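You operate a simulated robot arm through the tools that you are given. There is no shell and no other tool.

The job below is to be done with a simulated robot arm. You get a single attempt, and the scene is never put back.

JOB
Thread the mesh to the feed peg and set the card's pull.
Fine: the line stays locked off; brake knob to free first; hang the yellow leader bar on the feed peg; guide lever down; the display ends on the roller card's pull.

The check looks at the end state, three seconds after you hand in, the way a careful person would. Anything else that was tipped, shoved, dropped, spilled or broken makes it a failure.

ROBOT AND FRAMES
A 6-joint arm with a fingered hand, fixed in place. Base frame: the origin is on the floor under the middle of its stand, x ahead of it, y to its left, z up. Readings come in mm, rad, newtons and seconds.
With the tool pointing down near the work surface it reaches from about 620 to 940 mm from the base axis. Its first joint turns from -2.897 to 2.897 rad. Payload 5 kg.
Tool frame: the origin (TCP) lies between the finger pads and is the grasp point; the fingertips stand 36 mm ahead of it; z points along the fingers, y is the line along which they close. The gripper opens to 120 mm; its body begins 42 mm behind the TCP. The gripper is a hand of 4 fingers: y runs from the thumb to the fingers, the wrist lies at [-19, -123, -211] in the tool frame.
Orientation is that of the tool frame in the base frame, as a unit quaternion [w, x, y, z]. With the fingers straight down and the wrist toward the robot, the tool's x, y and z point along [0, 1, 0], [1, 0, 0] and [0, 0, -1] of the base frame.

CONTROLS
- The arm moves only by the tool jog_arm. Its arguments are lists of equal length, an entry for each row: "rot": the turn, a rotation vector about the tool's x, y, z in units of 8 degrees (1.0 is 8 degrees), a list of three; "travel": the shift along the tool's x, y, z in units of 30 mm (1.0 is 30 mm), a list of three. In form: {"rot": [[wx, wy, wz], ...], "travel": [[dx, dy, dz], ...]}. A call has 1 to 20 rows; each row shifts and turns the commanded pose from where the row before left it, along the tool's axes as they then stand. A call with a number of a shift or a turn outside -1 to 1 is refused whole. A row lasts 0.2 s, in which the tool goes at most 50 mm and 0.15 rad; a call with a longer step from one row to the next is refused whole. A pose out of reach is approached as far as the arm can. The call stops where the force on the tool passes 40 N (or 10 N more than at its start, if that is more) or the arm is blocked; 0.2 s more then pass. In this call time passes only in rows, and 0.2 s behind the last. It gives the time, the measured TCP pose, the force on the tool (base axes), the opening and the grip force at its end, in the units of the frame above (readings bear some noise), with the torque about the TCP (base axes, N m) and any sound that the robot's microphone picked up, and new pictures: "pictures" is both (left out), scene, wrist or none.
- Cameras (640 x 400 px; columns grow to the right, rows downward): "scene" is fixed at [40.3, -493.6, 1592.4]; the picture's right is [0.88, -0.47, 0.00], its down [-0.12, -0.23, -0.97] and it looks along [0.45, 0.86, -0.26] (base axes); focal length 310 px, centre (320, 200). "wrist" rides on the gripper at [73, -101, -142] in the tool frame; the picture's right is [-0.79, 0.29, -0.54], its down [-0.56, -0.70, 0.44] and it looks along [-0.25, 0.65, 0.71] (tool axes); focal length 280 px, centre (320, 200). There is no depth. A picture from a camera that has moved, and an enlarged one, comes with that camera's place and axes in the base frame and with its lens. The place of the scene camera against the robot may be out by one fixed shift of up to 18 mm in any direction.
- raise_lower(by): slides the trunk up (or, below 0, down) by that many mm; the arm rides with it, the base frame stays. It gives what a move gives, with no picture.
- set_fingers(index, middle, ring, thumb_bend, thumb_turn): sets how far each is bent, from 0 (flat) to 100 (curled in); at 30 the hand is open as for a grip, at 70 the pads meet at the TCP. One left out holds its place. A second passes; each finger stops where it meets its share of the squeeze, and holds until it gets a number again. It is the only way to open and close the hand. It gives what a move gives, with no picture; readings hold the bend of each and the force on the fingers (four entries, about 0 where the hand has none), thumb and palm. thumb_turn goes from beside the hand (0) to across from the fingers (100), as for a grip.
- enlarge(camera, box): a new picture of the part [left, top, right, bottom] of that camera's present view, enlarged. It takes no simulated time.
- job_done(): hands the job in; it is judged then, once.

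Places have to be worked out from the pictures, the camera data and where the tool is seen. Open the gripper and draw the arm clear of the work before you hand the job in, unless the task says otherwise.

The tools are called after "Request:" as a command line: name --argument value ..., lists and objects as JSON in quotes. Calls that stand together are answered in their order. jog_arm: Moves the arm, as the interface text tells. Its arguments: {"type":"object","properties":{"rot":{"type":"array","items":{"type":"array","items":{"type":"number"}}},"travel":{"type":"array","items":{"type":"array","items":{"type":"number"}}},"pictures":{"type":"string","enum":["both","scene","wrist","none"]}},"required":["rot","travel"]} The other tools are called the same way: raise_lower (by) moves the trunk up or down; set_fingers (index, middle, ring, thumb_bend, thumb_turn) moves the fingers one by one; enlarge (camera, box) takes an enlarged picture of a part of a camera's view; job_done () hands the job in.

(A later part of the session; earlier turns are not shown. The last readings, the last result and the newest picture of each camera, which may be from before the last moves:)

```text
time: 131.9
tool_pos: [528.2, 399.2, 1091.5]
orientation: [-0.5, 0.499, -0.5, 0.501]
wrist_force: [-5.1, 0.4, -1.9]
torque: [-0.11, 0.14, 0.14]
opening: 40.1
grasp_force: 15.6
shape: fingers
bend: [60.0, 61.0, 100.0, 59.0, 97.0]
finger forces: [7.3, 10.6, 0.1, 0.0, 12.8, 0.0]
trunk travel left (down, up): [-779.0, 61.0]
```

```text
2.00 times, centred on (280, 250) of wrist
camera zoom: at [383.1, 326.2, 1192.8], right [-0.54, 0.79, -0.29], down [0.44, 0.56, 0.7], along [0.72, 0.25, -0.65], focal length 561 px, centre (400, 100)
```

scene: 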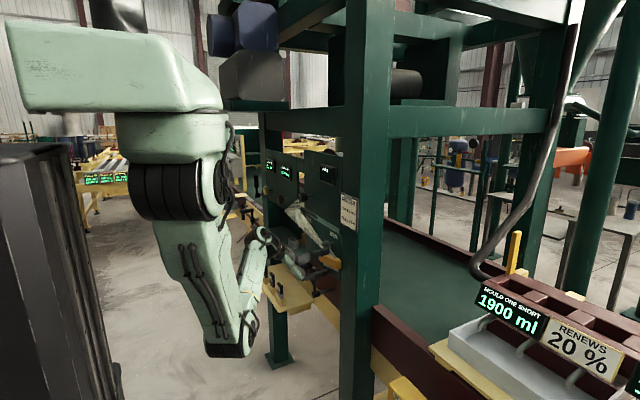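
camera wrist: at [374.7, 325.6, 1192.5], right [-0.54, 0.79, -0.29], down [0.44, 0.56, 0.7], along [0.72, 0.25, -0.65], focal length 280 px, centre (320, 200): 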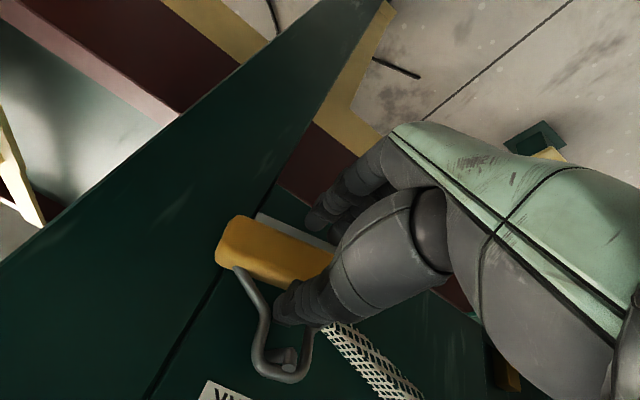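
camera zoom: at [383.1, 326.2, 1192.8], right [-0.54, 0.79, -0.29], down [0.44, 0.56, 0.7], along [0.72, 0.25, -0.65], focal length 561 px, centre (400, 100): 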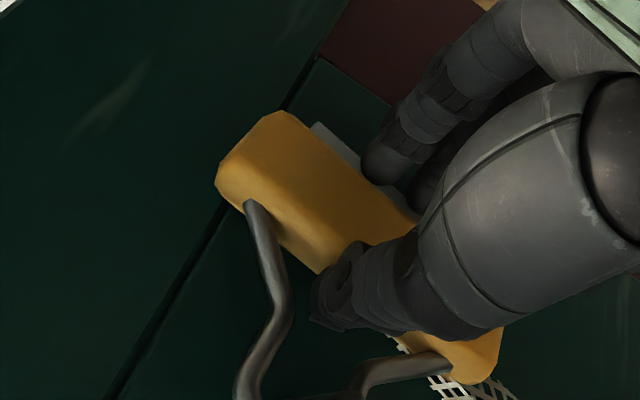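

The bar is firmly held (7/11/13 N) and still square. I lift by ~10 mm, within the clearance under the peg.

Request:
jog_arm --rot '[[0, 0, 0], [0, 0, 0]]' --travel '[[0, -0.17, 0], [0, -0.17, 0]]'

Request:
enlarge --camera "scene" --box '[298, 228, 346, 258]'

Request:
enlarge --camera "wrist" --box '[200, 190, 360, 390]'

```text
time: 132.5
tool_pos: [527.7, 399.0, 1102.2]
orientation: [-0.5, 0.499, -0.5, 0.501]
wrist_force: [-3.2, -0.6, -2.1]
torque: [-0.03, 0.12, 0.13]
opening: 40.5
grasp_force: 15.0
shape: fingers
bend: [60.0, 61.0, 100.0, 59.0, 97.0]
finger forces: [7.4, 10.6, 0.0, 0.1, 12.8, 0.0]
trunk travel left (down, up): [-779.0, 61.0]
camera wrist: at [383.1, 325.9, 1203.1], right [-0.54, 0.79, -0.29], down [0.44, 0.56, 0.7], along [0.72, 0.25, -0.65], focal length 280 px, centre (320, 200)
```

scene: 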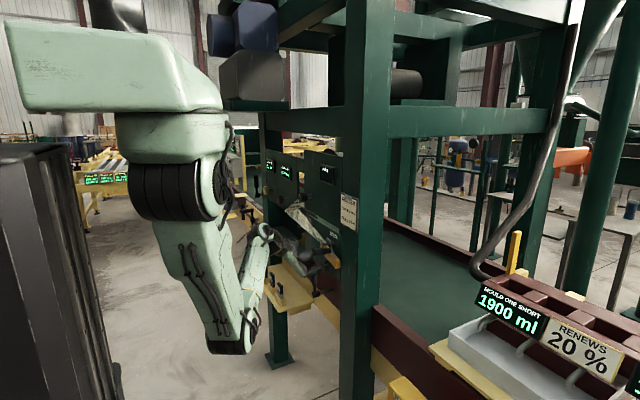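
wrist: 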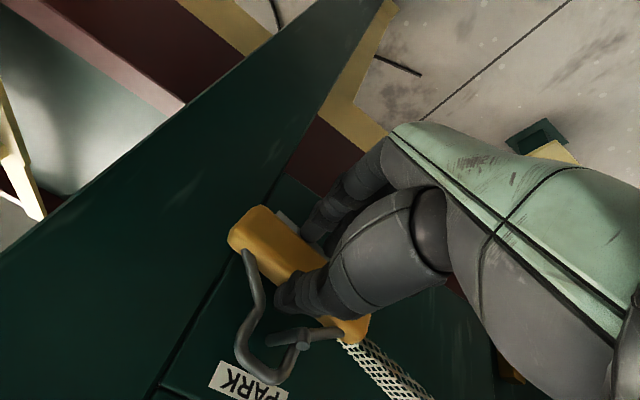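

```text
13.33 times, centred on (322, 243) of scene
camera zoom: at [40.3, -493.6, 1592.4], right [0.88, -0.47, 0.0], down [-0.12, -0.23, -0.97], along [0.45, 0.86, -0.26], focal length 4132 px, centre (293, -373)
```

zoom: 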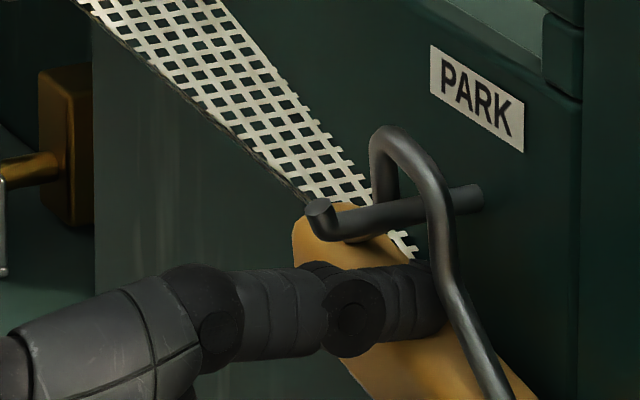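

```text
2.00 times, centred on (280, 290) of wrist
camera zoom: at [383.1, 325.9, 1203.1], right [-0.54, 0.79, -0.29], down [0.44, 0.56, 0.7], along [0.72, 0.25, -0.65], focal length 561 px, centre (400, 20)
```

zoom: 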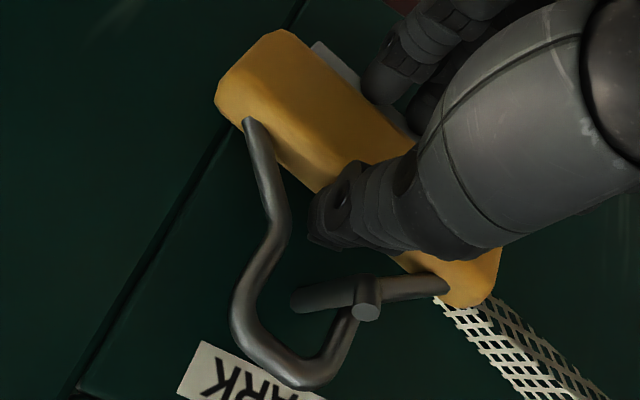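

The loop has lifted ~10 mm clear over the peg and lip. It's a bit off-centre (the +y leg near the rod), so I shift +6 mm in y, then draw straight out in −x.

Request:
jog_arm --rot '[[0, 0, 0], [0, 0, 0], [0, 0, 0], [0, 0, 0]]' --travel '[[-0.2, 0, 0], [0, 0, -0.3], [0, 0, -0.3], [0, 0, -0.3]]'

Request:
enlarge --camera "scene" --box '[298, 228, 346, 258]'

Request:
enlarge --camera "wrist" --box '[200, 190, 360, 390]'

```text
time: 133.5
tool_pos: [500.8, 406.1, 1101.4]
orientation: [0.501, -0.5, 0.499, -0.5]
wrist_force: [-0.1, 0.2, -1.0]
torque: [-0.07, 0.05, 0.05]
opening: 40.9
grasp_force: 13.7
shape: fingers
bend: [60.0, 62.0, 100.0, 59.0, 97.0]
finger forces: [7.3, 7.4, 0.0, 0.0, 12.7, 0.0]
trunk travel left (down, up): [-779.0, 61.0]
camera wrist: at [356.2, 332.1, 1202.2], right [-0.54, 0.79, -0.29], down [0.44, 0.56, 0.7], along [0.72, 0.25, -0.65], focal length 280 px, centre (320, 200)
```

scene: 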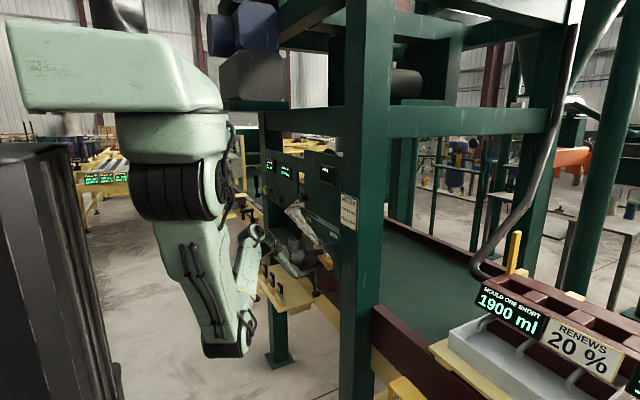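
wrist: 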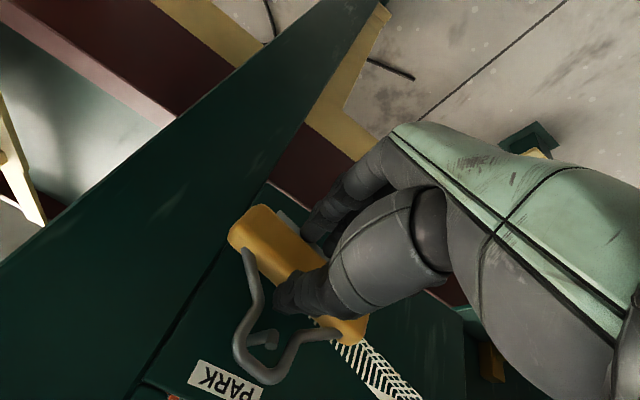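

```text
13.33 times, centred on (322, 243) of scene
camera zoom: at [40.3, -493.6, 1592.4], right [0.88, -0.47, 0.0], down [-0.12, -0.23, -0.97], along [0.45, 0.86, -0.26], focal length 4132 px, centre (293, -373)
```

zoom: 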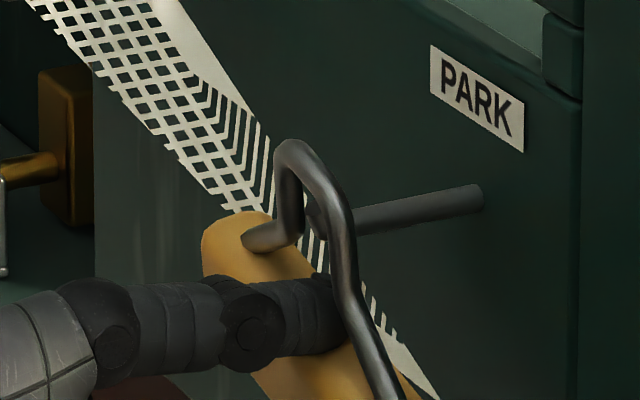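

```text
2.00 times, centred on (280, 290) of wrist
camera zoom: at [356.2, 332.1, 1202.2], right [-0.54, 0.79, -0.29], down [0.44, 0.56, 0.7], along [0.72, 0.25, -0.65], focal length 561 px, centre (400, 20)
```

zoom: 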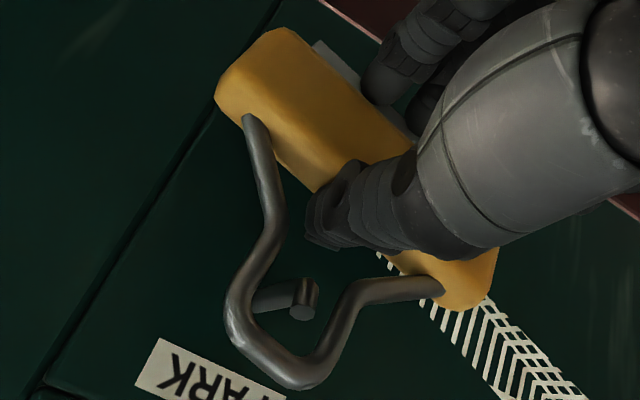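

The bar is riding with the hand and the loop is just passing the peg's end. I pull back another ~40 mm to be fully clear.

Request:
jog_arm --rot '[[0, 0, 0], [0, 0, 0], [0, 0, 0], [0, 0, 0]]' --travel '[[0, 0, -0.3], [0, 0, -0.35], [0, 0, -0.35], [0, 0, -0.35]]'

Request:
enlarge --camera "scene" --box '[282, 220, 354, 265]'

Request:
enlarge --camera "wrist" --box '[200, 190, 360, 390]'

```text
time: 134.5
tool_pos: [459.4, 406.3, 1100.1]
orientation: [-0.5, 0.499, -0.5, 0.501]
wrist_force: [0.1, -0.5, -1.3]
torque: [0.01, 0.06, 0.02]
opening: 40.1
grasp_force: 13.9
shape: fingers
bend: [60.0, 62.0, 100.0, 59.0, 97.0]
finger forces: [7.3, 7.3, 0.0, 0.1, 12.7, 0.0]
trunk travel left (down, up): [-779.0, 61.0]
camera wrist: at [315.2, 331.6, 1202.5], right [-0.54, 0.79, -0.29], down [0.44, 0.56, 0.7], along [0.72, 0.25, -0.65], focal length 280 px, centre (320, 200)
```

scene: 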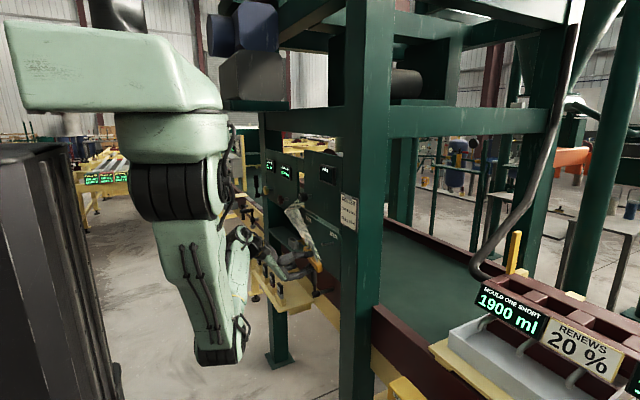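
wrist: 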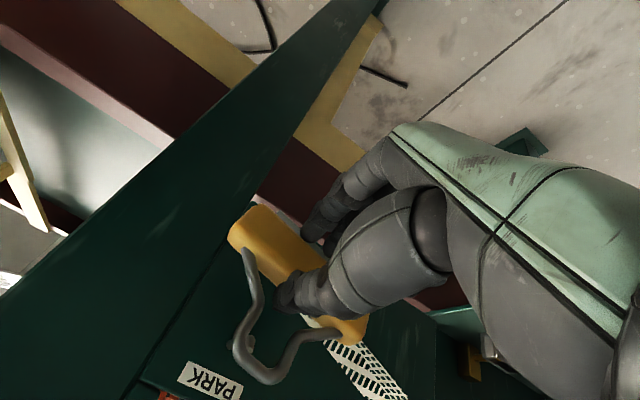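

```text
8.89 times, centred on (318, 242) of scene
camera zoom: at [40.3, -493.6, 1592.4], right [0.88, -0.47, 0.0], down [-0.12, -0.23, -0.97], along [0.45, 0.86, -0.26], focal length 2754 px, centre (338, -178)
```

zoom: 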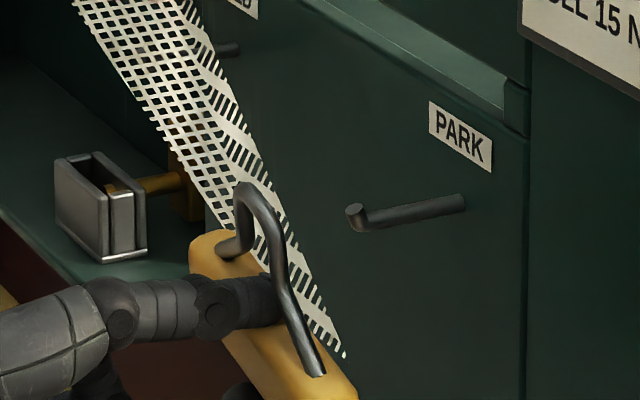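

```text
2.00 times, centred on (280, 290) of wrist
camera zoom: at [315.2, 331.6, 1202.5], right [-0.54, 0.79, -0.29], down [0.44, 0.56, 0.7], along [0.72, 0.25, -0.65], focal length 561 px, centre (400, 20)
```

zoom: 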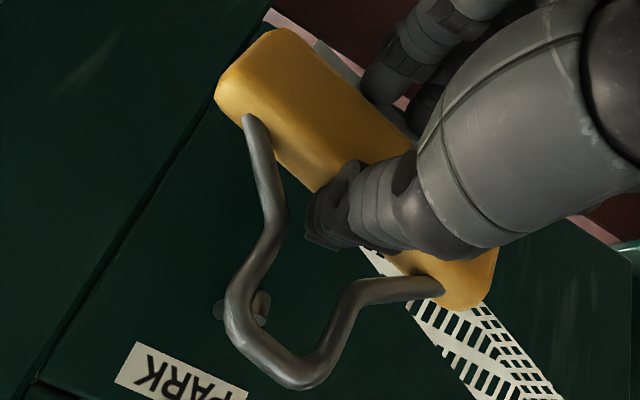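

The bar is clear of the PARK peg and firmly held. From both cameras the loop's opening sits about +18 mm in x, −14 mm in y and its arch underside +77 mm in z from the TCP. I lower the trunk (jogging back up) so the arm won't over-extend when I go to the FEED peg.

Request:
raise_lower --by -75

Request:
jog_arm --rot '[[0, 0, 0], [0, 0, 0], [0, 0, 0]]' --travel '[[0, -0.85, 0], [0, -0.85, 0], [0, -0.85, 0]]' --pictures "none"

Request:
raise_lower --by -75

Request:
jog_arm --rot '[[0, 0, 0], [0, 0, 0], [0, 0, 0]]' --travel '[[0, -0.85, 0], [0, -0.85, 0], [0, -0.85, 0]]' --pictures "wrist"

```text
time: 135.6
tool_pos: [460.3, 404.7, 1026.3]
orientation: [-0.499, 0.498, -0.501, 0.501]
wrist_force: [0.3, 0.3, -0.8]
torque: [0.02, 0.04, 0.02]
opening: 40.4
grasp_force: 13.9
shape: fingers
bend: [60.0, 62.0, 100.0, 59.0, 97.0]
finger forces: [7.3, 7.2, 0.0, 0.1, 12.8, 0.1]
trunk travel left (down, up): [-704.0, 136.0]
```

```text
time: 136.4
tool_pos: [459.7, 405.7, 1103.6]
orientation: [-0.5, 0.499, -0.5, 0.501]
wrist_force: [-0.2, -0.4, -1.4]
torque: [-0.02, 0.07, -0.02]
opening: 40.3
grasp_force: 13.1
shape: fingers
bend: [60.0, 62.0, 100.0, 59.0, 97.0]
finger forces: [7.2, 7.0, 0.1, 0.1, 12.8, 0.1]
trunk travel left (down, up): [-704.0, 136.0]
```

```text
time: 137.6
tool_pos: [461.5, 405.5, 1028.4]
orientation: [-0.5, 0.499, -0.5, 0.501]
wrist_force: [-0.7, 0.4, -1.6]
torque: [-0.01, 0.03, 0.0]
opening: 40.4
grasp_force: 13.6
shape: fingers
bend: [60.0, 62.0, 100.0, 59.0, 97.0]
finger forces: [7.2, 6.9, 0.0, 0.1, 12.8, 0.0]
trunk travel left (down, up): [-629.0, 211.0]
```

```text
time: 138.4
tool_pos: [462.1, 404.8, 1106.0]
orientation: [0.501, -0.5, 0.499, -0.5]
wrist_force: [0.3, 0.0, -0.9]
torque: [-0.03, 0.04, -0.02]
opening: 40.5
grasp_force: 13.2
shape: fingers
bend: [60.0, 62.0, 100.0, 59.0, 97.0]
finger forces: [7.1, 6.9, 0.0, 0.0, 12.7, 0.1]
trunk travel left (down, up): [-629.0, 211.0]
camera wrist: at [316.2, 333.0, 1207.2], right [-0.54, 0.79, -0.29], down [0.44, 0.56, 0.7], along [0.72, 0.25, -0.65], focal length 280 px, centre (320, 200)
```

wrist: 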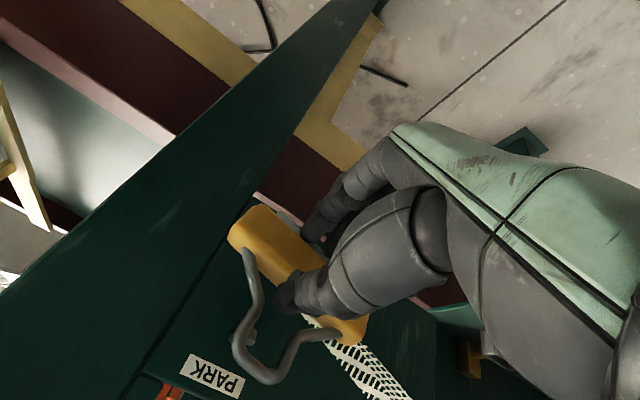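

Grip and posture are fine. I carry the bar across to in front of the FEED peg (y≈622), staying well short of it in x.

Request:
jog_arm --rot '[[0, 0, 0], [0, 0, 0], [0, 0, 0], [0, 0, 0], [0, 0, 0], [0, 0, 0], [0, 0, 0], [0, 0, 0]]' --travel '[[-0.9, 0, 0], [-0.9, 0, 0], [-0.9, 0, 0], [-0.9, 0, 0], [-0.9, 0, 0], [-0.9, 0, 0], [-0.9, 0, 0], [-0.92, 0, 0]]'

Request:
enlarge --camera "wrist" --box '[200, 190, 360, 390]'

Request:
enlarge --camera "scene" --box '[260, 200, 340, 250]'

```text
time: 140.2
tool_pos: [461.6, 623.6, 1105.0]
orientation: [-0.499, 0.499, -0.501, 0.501]
wrist_force: [-0.9, 0.3, -0.6]
torque: [-0.02, 0.03, -0.03]
opening: 40.6
grasp_force: 13.1
shape: fingers
bend: [60.0, 62.0, 100.0, 59.0, 97.0]
finger forces: [7.1, 6.6, 0.0, 0.0, 12.7, 0.0]
trunk travel left (down, up): [-629.0, 211.0]
camera wrist: at [317.2, 550.9, 1205.4], right [-0.54, 0.79, -0.29], down [0.44, 0.56, 0.7], along [0.72, 0.25, -0.65], focal length 280 px, centre (320, 200)
```

scene: 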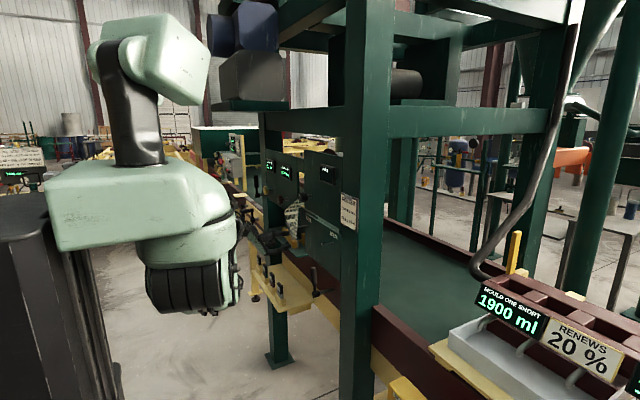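
wrist: 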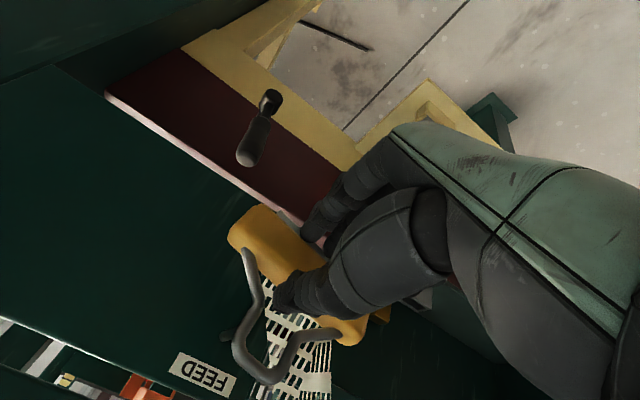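

```text
2.00 times, centred on (280, 290) of wrist
camera zoom: at [317.2, 550.9, 1205.4], right [-0.54, 0.79, -0.29], down [0.44, 0.56, 0.7], along [0.72, 0.25, -0.65], focal length 561 px, centre (400, 20)
```

zoom: 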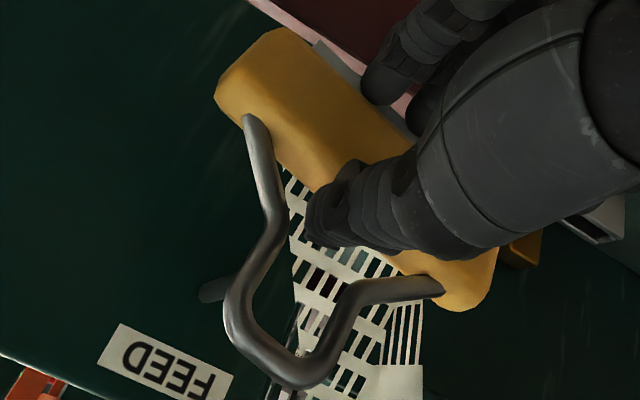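

```text
8.00 times, centred on (300, 225) of scene
camera zoom: at [40.3, -493.6, 1592.4], right [0.88, -0.47, 0.0], down [-0.12, -0.23, -0.97], along [0.45, 0.86, -0.26], focal length 2479 px, centre (480, 0)
```

zoom: 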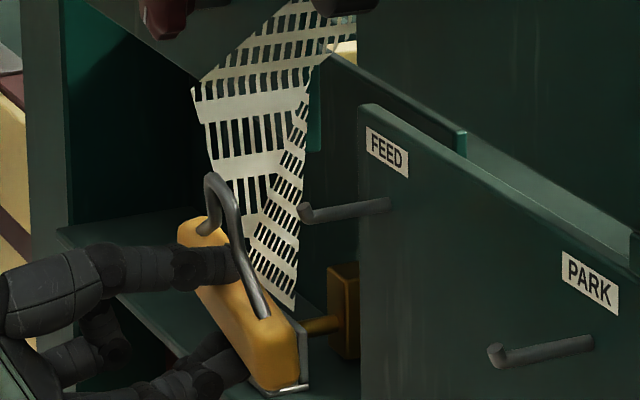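

The bar is in front of the FEED peg, and the loop opening (y≈610) lines up with the peg (y≈608). I advance part-way and check alignment.

Request:
jog_arm --rot '[[0, 0, 0], [0, 0, 0]]' --travel '[[0, 0, 0.5], [0, 0, 0.5]]'

Request:
enlarge --camera "wrist" --box '[200, 190, 360, 390]'

Request:
enlarge --camera "scene" --box '[276, 205, 324, 235]'

```text
time: 140.8
tool_pos: [491.7, 622.2, 1104.6]
orientation: [-0.5, 0.499, -0.5, 0.501]
wrist_force: [-0.3, 0.8, -2.3]
torque: [0.0, 0.03, -0.02]
opening: 40.7
grasp_force: 13.2
shape: fingers
bend: [60.0, 62.0, 100.0, 59.0, 97.0]
finger forces: [7.0, 6.7, 0.0, 0.1, 12.7, 0.0]
trunk travel left (down, up): [-629.0, 211.0]
camera wrist: at [346.9, 548.8, 1205.5], right [-0.54, 0.79, -0.29], down [0.44, 0.56, 0.7], along [0.71, 0.25, -0.65], focal length 280 px, centre (320, 200)
```

scene: 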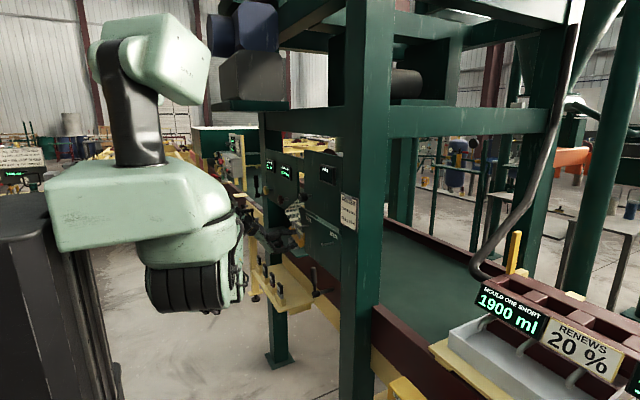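
wrist: 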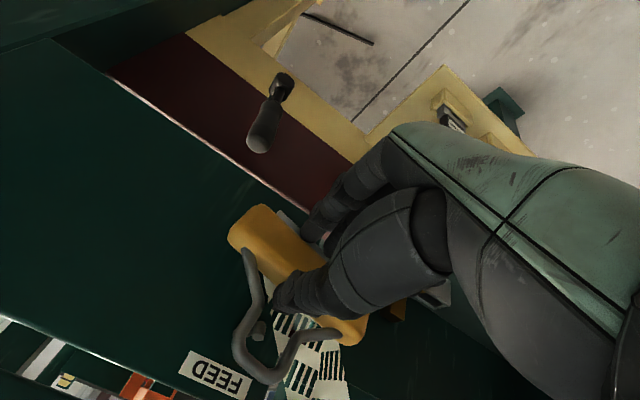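

```text
2.00 times, centred on (280, 290) of wrist
camera zoom: at [346.9, 548.8, 1205.5], right [-0.54, 0.79, -0.29], down [0.44, 0.56, 0.7], along [0.71, 0.25, -0.65], focal length 561 px, centre (400, 20)
```

zoom: 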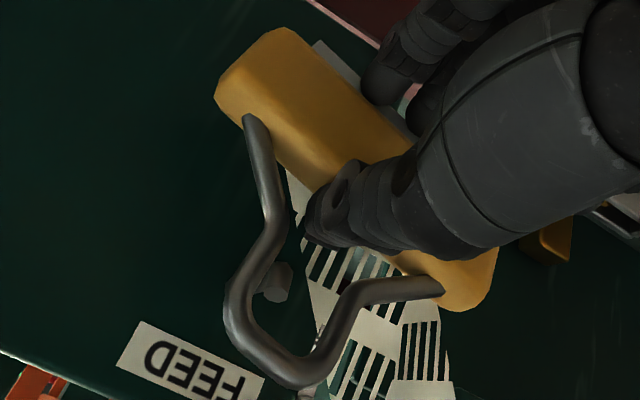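

```text
13.33 times, centred on (300, 220) of scene
camera zoom: at [40.3, -493.6, 1592.4], right [0.88, -0.47, 0.0], down [-0.12, -0.23, -0.97], along [0.45, 0.86, -0.26], focal length 4132 px, centre (587, -67)
```

zoom: 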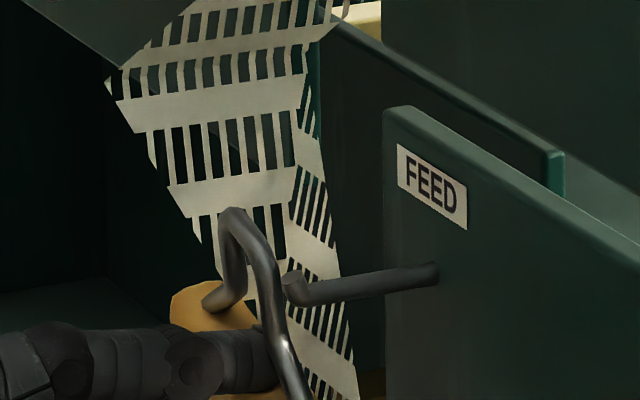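

The peg end is centred between the loop's legs. I lower 4 mm for thumb clearance and push the loop on over the peg.

Request:
jog_arm --rot '[[0, 0, 0], [0, 0, 0], [0, 0, 0]]' --travel '[[0, 0.13, 0], [0, 0, 0.3], [0, 0, 0.3]]'

Request:
enlarge --camera "wrist" --box '[200, 190, 360, 390]'

Request:
enlarge --camera "scene" --box '[276, 205, 324, 235]'

```text
time: 141.6
tool_pos: [509.5, 621.0, 1099.9]
orientation: [-0.5, 0.499, -0.5, 0.501]
wrist_force: [-0.7, -0.5, 0.0]
torque: [-0.01, 0.06, 0.0]
opening: 40.2
grasp_force: 14.0
shape: fingers
bend: [60.0, 62.0, 100.0, 59.0, 97.0]
finger forces: [7.2, 6.5, 0.1, 0.0, 12.6, 0.1]
trunk travel left (down, up): [-629.0, 211.0]
camera wrist: at [364.7, 548.5, 1201.2], right [-0.54, 0.79, -0.29], down [0.44, 0.56, 0.7], along [0.72, 0.25, -0.65], focal length 280 px, centre (320, 200)
```

scene: 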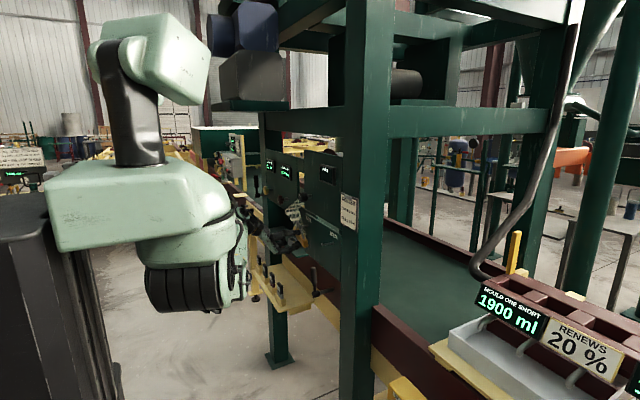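
wrist: 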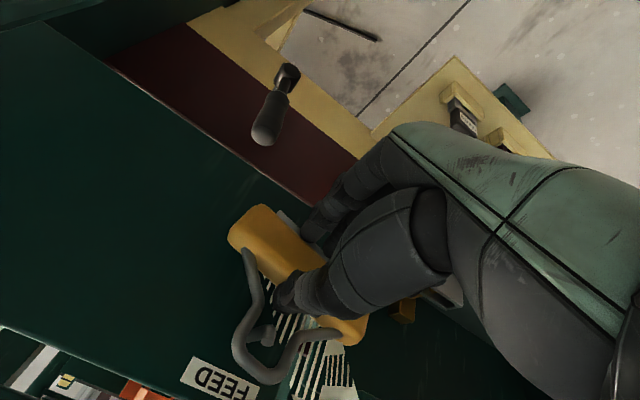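

```text
2.00 times, centred on (280, 290) of wrist
camera zoom: at [364.7, 548.5, 1201.2], right [-0.54, 0.79, -0.29], down [0.44, 0.56, 0.7], along [0.72, 0.25, -0.65], focal length 561 px, centre (400, 20)
```

zoom: 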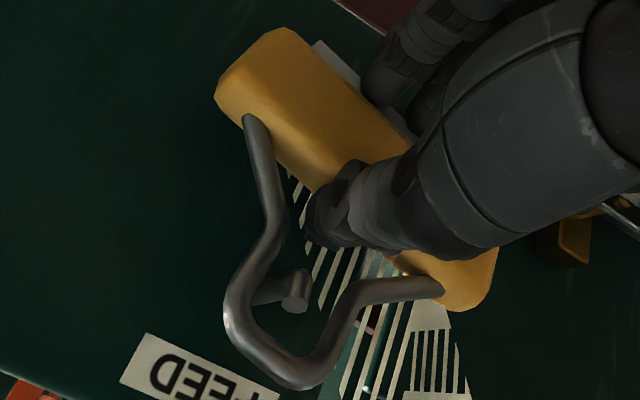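

```text
13.33 times, centred on (300, 220) of scene
camera zoom: at [40.3, -493.6, 1592.4], right [0.88, -0.47, 0.0], down [-0.12, -0.23, -0.97], along [0.45, 0.86, -0.26], focal length 4132 px, centre (587, -67)
```

zoom: 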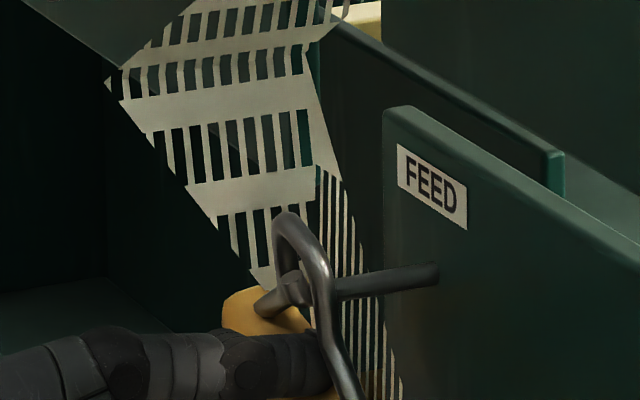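

The peg is through the loop. I continue ~15 mm so the arch is well past the lip.

Request:
jog_arm --rot '[[0, 0, 0], [0, 0, 0]]' --travel '[[0, 0, 0.27], [0, 0, 0.27]]'

Request:
enlarge --camera "wrist" --box '[200, 190, 360, 390]'

Request:
enlarge --camera "scene" --box '[276, 205, 324, 235]'

```text
time: 142.2
tool_pos: [526.8, 622.0, 1101.0]
orientation: [-0.5, 0.499, -0.5, 0.501]
wrist_force: [-0.3, 0.0, -1.7]
torque: [0.0, 0.02, 0.01]
opening: 40.8
grasp_force: 13.5
shape: fingers
bend: [60.0, 62.0, 100.0, 59.0, 97.0]
finger forces: [7.0, 6.6, 0.1, 0.0, 12.7, 0.0]
trunk travel left (down, up): [-629.0, 211.0]
camera wrist: at [381.1, 548.6, 1202.1], right [-0.54, 0.79, -0.29], down [0.44, 0.56, 0.7], along [0.72, 0.25, -0.65], focal length 280 px, centre (320, 200)
```

scene: 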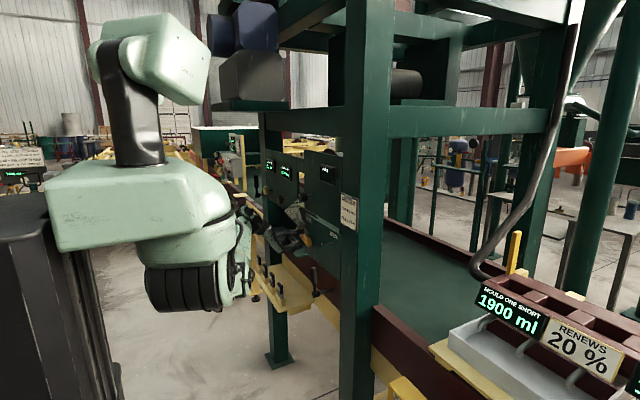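
wrist: 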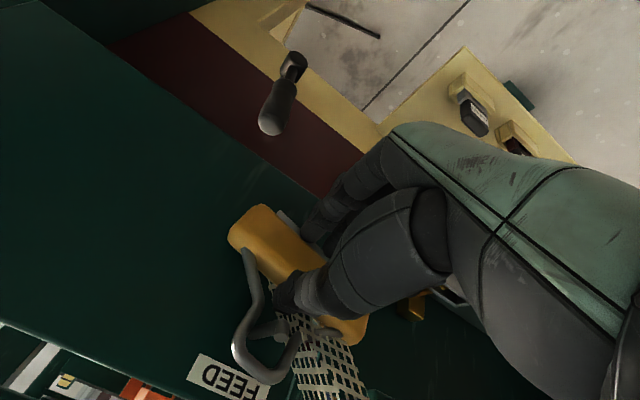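

```text
2.00 times, centred on (280, 290) of wrist
camera zoom: at [381.1, 548.6, 1202.1], right [-0.54, 0.79, -0.29], down [0.44, 0.56, 0.7], along [0.72, 0.25, -0.65], focal length 561 px, centre (400, 20)
```

zoom: 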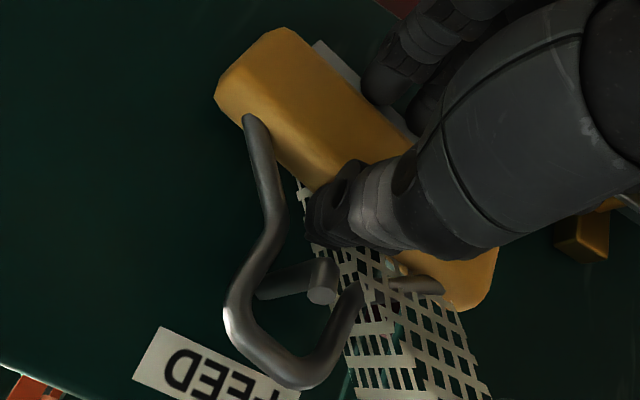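

```text
13.33 times, centred on (300, 220) of scene
camera zoom: at [40.3, -493.6, 1592.4], right [0.88, -0.47, 0.0], down [-0.12, -0.23, -0.97], along [0.45, 0.86, -0.26], focal length 4132 px, centre (587, -67)
```

zoom: 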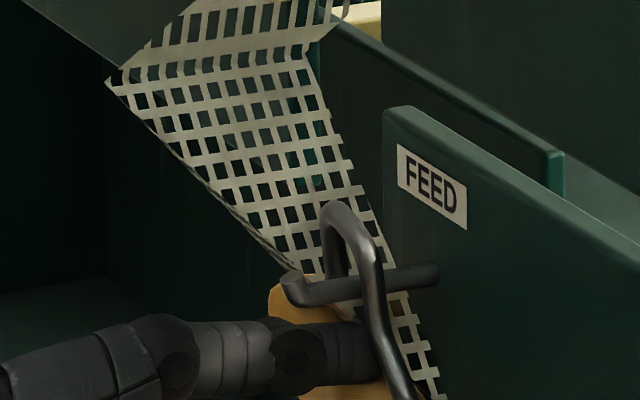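

The arch sits over the rod, past the lip. I lower until the loop rests on the peg.

Request:
jog_arm --rot '[[0, 0, 0], [0, 0, 0], [0, 0, 0]]' --travel '[[0, 0.2, 0], [0, 0.2, 0], [0, 0.1, 0]]'

Request:
enlarge --camera "wrist" --box '[200, 190, 360, 390]'

Request:
enlarge --camera "scene" --box '[276, 205, 324, 235]'

```text
time: 143.0
tool_pos: [525.7, 621.3, 1087.7]
orientation: [0.501, -0.499, 0.499, -0.5]
wrist_force: [-0.3, -0.3, 1.3]
torque: [-0.04, -0.02, -0.01]
opening: 40.7
grasp_force: 12.2
shape: fingers
bend: [60.0, 63.0, 100.0, 59.0, 97.0]
finger forces: [6.1, 5.9, 0.0, 0.0, 14.0, 0.0]
trunk travel left (down, up): [-629.0, 211.0]
camera wrist: at [380.7, 548.5, 1187.5], right [-0.54, 0.79, -0.29], down [0.44, 0.56, 0.7], along [0.72, 0.25, -0.65], focal length 280 px, centre (320, 200)
```

scene: 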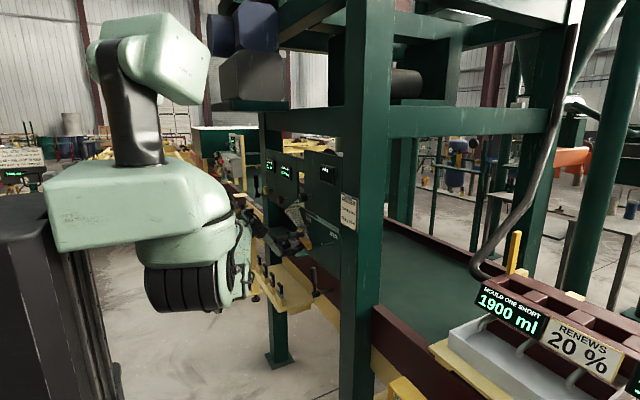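
wrist: 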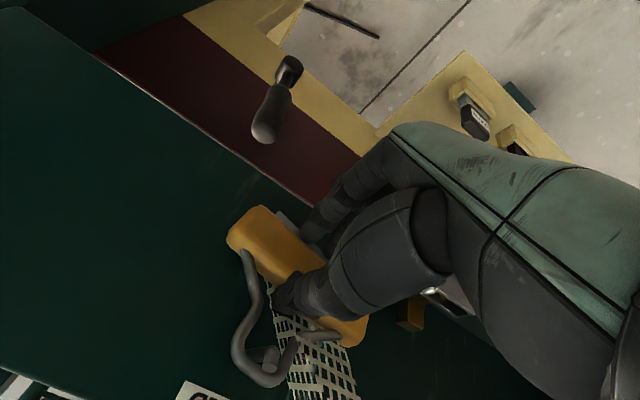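

```text
2.00 times, centred on (280, 290) of wrist
camera zoom: at [380.7, 548.5, 1187.5], right [-0.54, 0.79, -0.29], down [0.44, 0.56, 0.7], along [0.72, 0.25, -0.65], focal length 561 px, centre (400, 20)
```

zoom: 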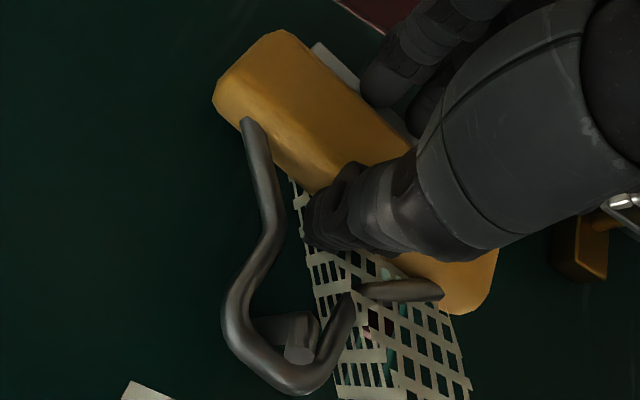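

```text
13.33 times, centred on (300, 220) of scene
camera zoom: at [40.3, -493.6, 1592.4], right [0.88, -0.47, 0.0], down [-0.12, -0.23, -0.97], along [0.45, 0.86, -0.26], focal length 4132 px, centre (587, -67)
```

zoom: 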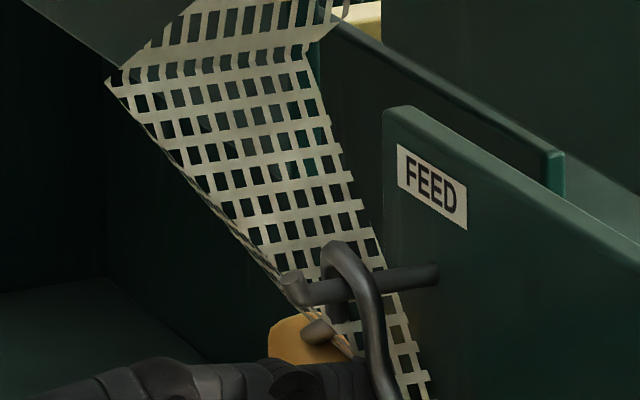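

The loop now rests on the FEED rod behind the lip. I release: fingers drop away below and the thumb lifts slightly.

Request:
set_fingers --index 50 --middle 50 --thumb_bend 53

Request:
enlarge --camera "wrist" --box '[200, 190, 360, 390]'

Request:
enlarge --camera "scene" --box '[276, 205, 340, 245]'

```text
time: 144.0
tool_pos: [525.1, 620.9, 1086.1]
orientation: [-0.5, 0.498, -0.5, 0.502]
wrist_force: [-1.2, -0.5, 0.5]
torque: [0.04, 0.0, -0.02]
opening: 59.9
grasp_force: 0.3
shape: fingers
bend: [50.0, 50.0, 100.0, 53.0, 97.0]
finger forces: [0.0, 0.0, 0.0, 0.1, 0.7, 0.0]
trunk travel left (down, up): [-629.0, 211.0]
```

```text
2.00 times, centred on (280, 290) of wrist
camera zoom: at [380.8, 548.7, 1187.0], right [-0.54, 0.79, -0.29], down [0.44, 0.56, 0.7], along [0.72, 0.25, -0.65], focal length 561 px, centre (400, 20)
```

zoom: 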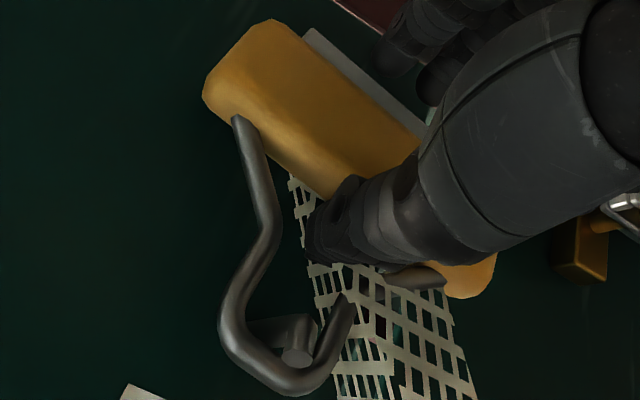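

```text
10.00 times, centred on (308, 225) of scene
camera zoom: at [40.3, -493.6, 1592.4], right [0.88, -0.47, 0.0], down [-0.12, -0.23, -0.97], along [0.45, 0.86, -0.26], focal length 3099 px, centre (440, -50)
```

zoom: 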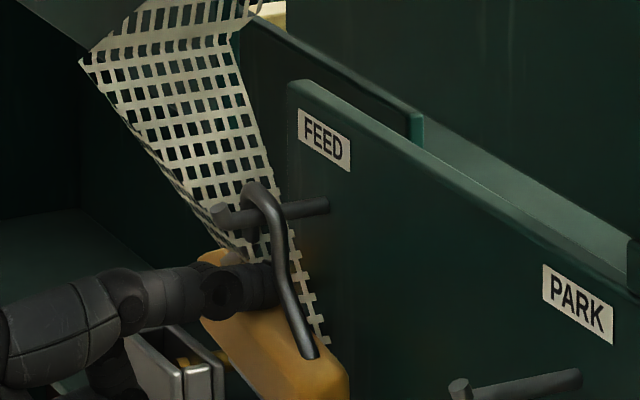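

The bar is released and hangs on the FEED peg. I open a little more, centre the thumb between the bail legs (−8 mm in y), and withdraw straight back.

Request:
set_fingers --index 42 --middle 42 --thumb_bend 51

Request:
jog_arm --rot '[[0, 0, 0], [0, 0, 0], [0, 0, 0], [0, 0, 0], [0, 0, 0]]' --travel '[[0.27, 0, 0], [0, 0, -0.3], [0, 0, -0.5], [0, 0, -0.7], [0, 0, -0.8]]'

Request:
enlarge --camera "wrist" --box '[200, 150, 440, 390]'

Request:
enlarge --camera "scene" --box '[276, 205, 340, 245]'

```text
time: 145.0
tool_pos: [525.1, 621.6, 1087.0]
orientation: [-0.5, 0.5, -0.5, 0.5]
wrist_force: [-0.2, 1.0, 0.4]
torque: [-0.02, 0.02, 0.01]
opening: 74.2
grasp_force: 0.5
shape: fingers
bend: [42.0, 42.0, 100.0, 51.0, 97.0]
finger forces: [0.0, 0.1, 0.1, 0.0, 0.3, 0.0]
trunk travel left (down, up): [-629.0, 211.0]
```

```text
time: 146.2
tool_pos: [455.3, 612.3, 1087.3]
orientation: [0.5, -0.5, 0.499, -0.5]
wrist_force: [-0.3, -0.1, 0.1]
torque: [-0.02, -0.03, -0.01]
opening: 74.4
grasp_force: 0.0
shape: fingers
bend: [42.0, 42.0, 100.0, 51.0, 97.0]
finger forces: [0.0, 0.0, 0.0, 0.0, 0.0, 0.1]
trunk travel left (down, up): [-629.0, 211.0]
camera wrist: at [311.1, 539.8, 1187.3], right [-0.54, 0.79, -0.29], down [0.44, 0.56, 0.7], along [0.72, 0.25, -0.65], focal length 280 px, centre (320, 200)
```

scene: 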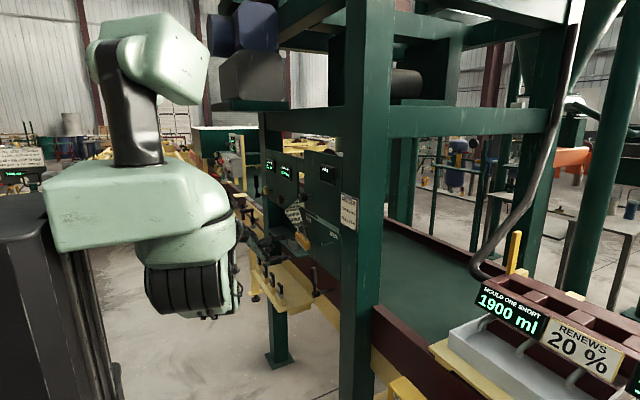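
wrist: 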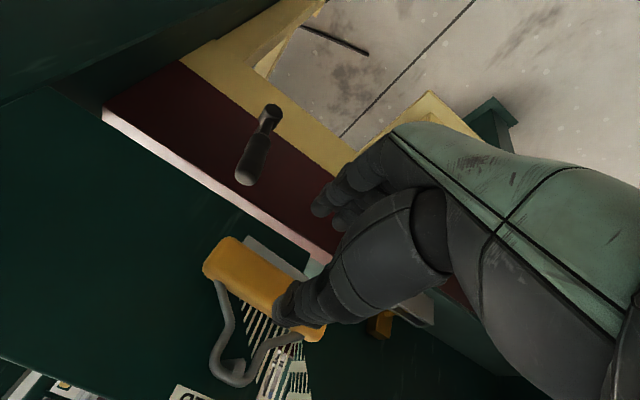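

```text
1.67 times, centred on (320, 270) of wrist
camera zoom: at [311.1, 539.8, 1187.3], right [-0.54, 0.79, -0.29], down [0.44, 0.56, 0.7], along [0.72, 0.25, -0.65], focal length 467 px, centre (320, 83)
```

zoom: 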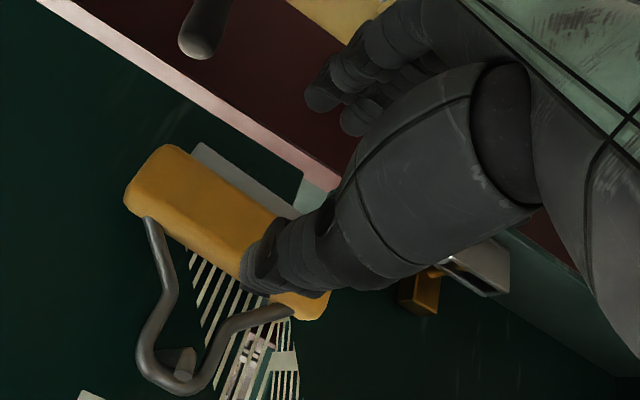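

```text
10.00 times, centred on (308, 225) of scene
camera zoom: at [40.3, -493.6, 1592.4], right [0.88, -0.47, 0.0], down [-0.12, -0.23, -0.97], along [0.45, 0.86, -0.26], focal length 3099 px, centre (440, -50)
```

zoom: 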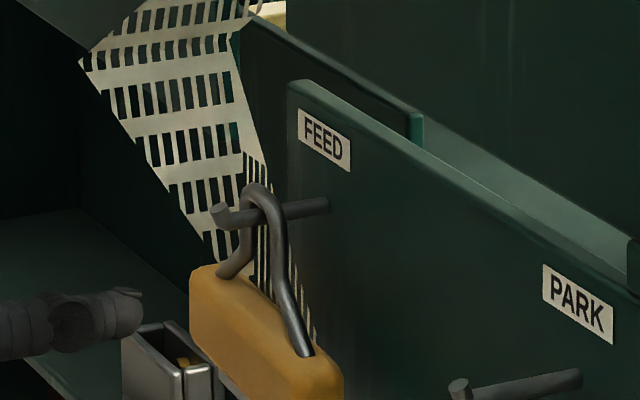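

The yellow bar hangs properly on the FEED peg. Next is the guide lever; I look for it and any labels.

Request:
enlarge --camera "scene" --box '[296, 258, 352, 308]'

Request:
enlarge --camera "wrist" --box '[200, 70, 340, 210]'

Request:
enlarge --camera "scene" --box '[318, 158, 342, 188]'

Request:
enlarge --camera "scene" --box '[236, 180, 284, 230]'

```text
8.00 times, centred on (324, 283) of scene
camera zoom: at [40.3, -493.6, 1592.4], right [0.88, -0.47, 0.0], down [-0.12, -0.23, -0.97], along [0.45, 0.86, -0.26], focal length 2479 px, centre (288, -464)
```

zoom: 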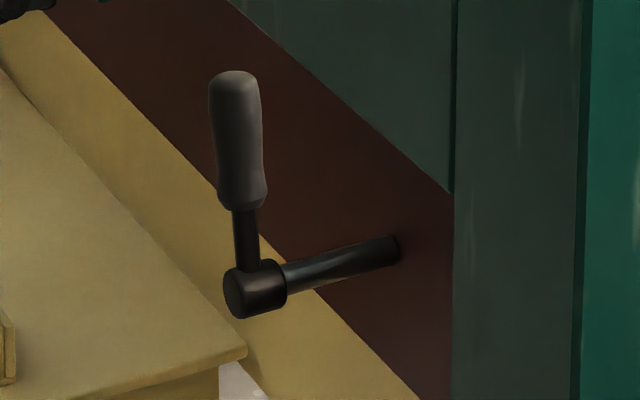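

```text
2.86 times, centred on (270, 140) of wrist
camera zoom: at [311.1, 539.8, 1187.3], right [-0.54, 0.79, -0.29], down [0.44, 0.56, 0.7], along [0.72, 0.25, -0.65], focal length 801 px, centre (463, 371)
```

zoom: 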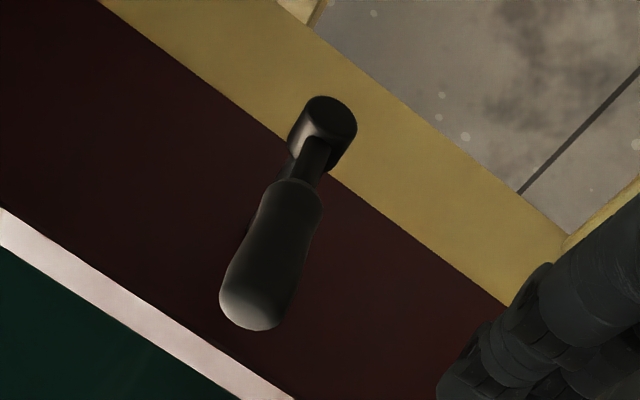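

```text
13.33 times, centred on (330, 173) of scene
camera zoom: at [40.3, -493.6, 1592.4], right [0.88, -0.47, 0.0], down [-0.12, -0.23, -0.97], along [0.45, 0.86, -0.26], focal length 4132 px, centre (187, 560)
```

zoom: 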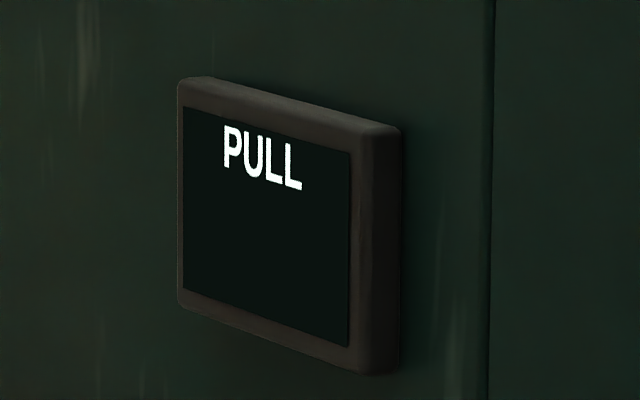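

```text
8.00 times, centred on (260, 205) of scene
camera zoom: at [40.3, -493.6, 1592.4], right [0.88, -0.47, 0.0], down [-0.12, -0.23, -0.97], along [0.45, 0.86, -0.26], focal length 2479 px, centre (800, 160)
```

zoom: 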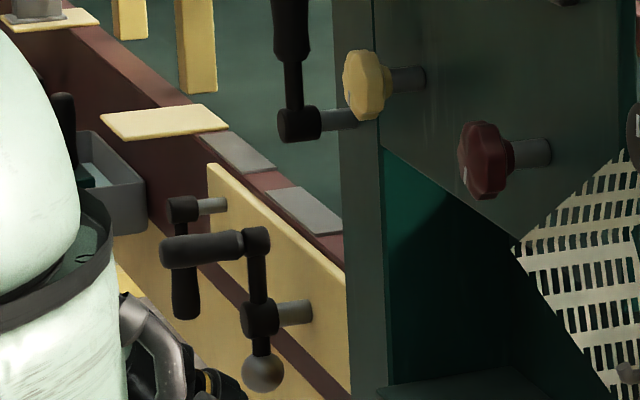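

The lever just below the board (hub ≈(560,520,889), handle top ≈(563,543,1000), handle up) is the one at this mesh station. I back away from the bar, roll the hand back to −90° and lower the trunk to reach it comfortably.

Request:
jog_arm --rot '[[0, 0, 0], [0, 0, 0], [0, 0, 0], [0, 0, 0.9375], [0, 0, 0.9375], [0, 0, 0.9375], [0, 0, 0.9375], [0, 0, 0.9375], [0, 0, 0.9375], [0, 0, 0.9375], [0, 0, 0.9375], [0, 0, 0.9375], [0, 0, 0.9375], [0, 0, 0.9375], [0, 0, 0.9375]]' --travel '[[0, 0, -0.8], [0.9, 0, 0], [0.9, 0, 0], [0, 0, 0], [0, 0, 0], [0, 0, 0], [0, 0, 0], [0, 0, 0], [0, 0, 0], [0, 0, 0], [0, 0, 0], [0, 0, 0], [0, 0, 0], [0, 0, 0], [0, 0, 0]]' --pictures "none"

Request:
raise_lower --by -170

Request:
set_fingers --index 38 --middle 38 --ring 38 --thumb_bend 38

Request:
enlarge --camera "wrist" --box '[0, 0, 640, 400]'

Request:
enlarge --camera "scene" --box '[240, 210, 352, 300]'

```text
time: 149.4
tool_pos: [431.8, 559.8, 1085.7]
orientation: [0.708, 0.001, 0.707, 0.0]
wrist_force: [-0.9, 0.4, 0.1]
torque: [-0.01, -0.02, 0.0]
opening: 74.4
grasp_force: 0.1
shape: fingers
bend: [42.0, 42.0, 100.0, 51.0, 97.0]
finger forces: [0.0, 0.1, 0.0, 0.0, 0.0, 0.0]
trunk travel left (down, up): [-629.0, 211.0]
```

```text
time: 151.3
tool_pos: [432.6, 559.1, 916.2]
orientation: [0.708, 0.001, 0.707, -0.001]
wrist_force: [0.4, 0.1, 0.1]
torque: [0.02, 0.0, 0.03]
opening: 74.8
grasp_force: 0.2
shape: fingers
bend: [42.0, 42.0, 100.0, 51.0, 97.0]
finger forces: [0.0, 0.0, 0.0, 0.0, 0.0, 0.0]
trunk travel left (down, up): [-459.0, 381.0]
```

```text
time: 152.3
tool_pos: [432.7, 560.1, 915.2]
orientation: [0.707, 0.0, 0.707, -0.001]
wrist_force: [0.6, -0.7, 0.2]
torque: [0.03, -0.02, 0.02]
opening: 99.3
grasp_force: 0.0
shape: fingers
bend: [38.0, 38.0, 38.0, 38.0, 97.0]
finger forces: [0.0, 0.0, 0.0, 0.1, 0.0, 0.0]
trunk travel left (down, up): [-459.0, 381.0]
```

```text
1.00 times, centred on (320, 200) of wrist (not enlarged: the box is as wide or as high as the picture)
camera zoom: at [287.9, 458.5, 842.7], right [-0.54, 0.29, 0.79], down [0.44, -0.7, 0.56], along [0.71, 0.65, 0.25], focal length 280 px, centre (320, 200)
```

zoom: 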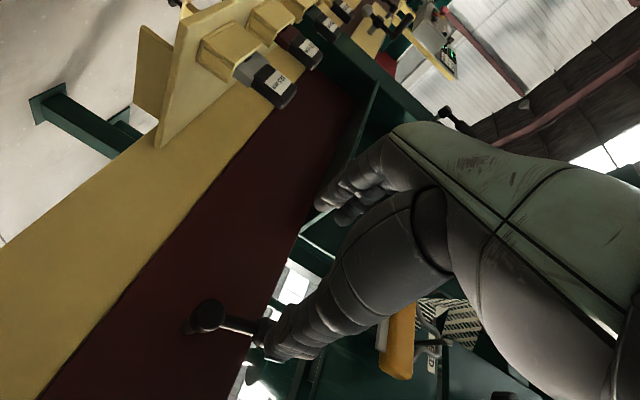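

```text
4.44 times, centred on (296, 255) of scene
camera zoom: at [40.3, -493.6, 1592.4], right [0.88, -0.47, 0.0], down [-0.12, -0.23, -0.97], along [0.45, 0.86, -0.26], focal length 1377 px, centre (427, -44)
```

zoom: 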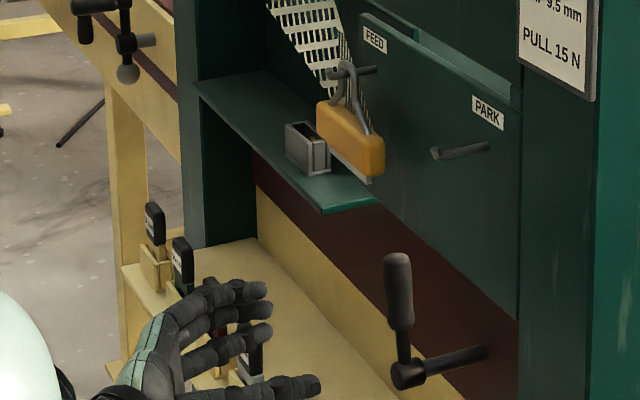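

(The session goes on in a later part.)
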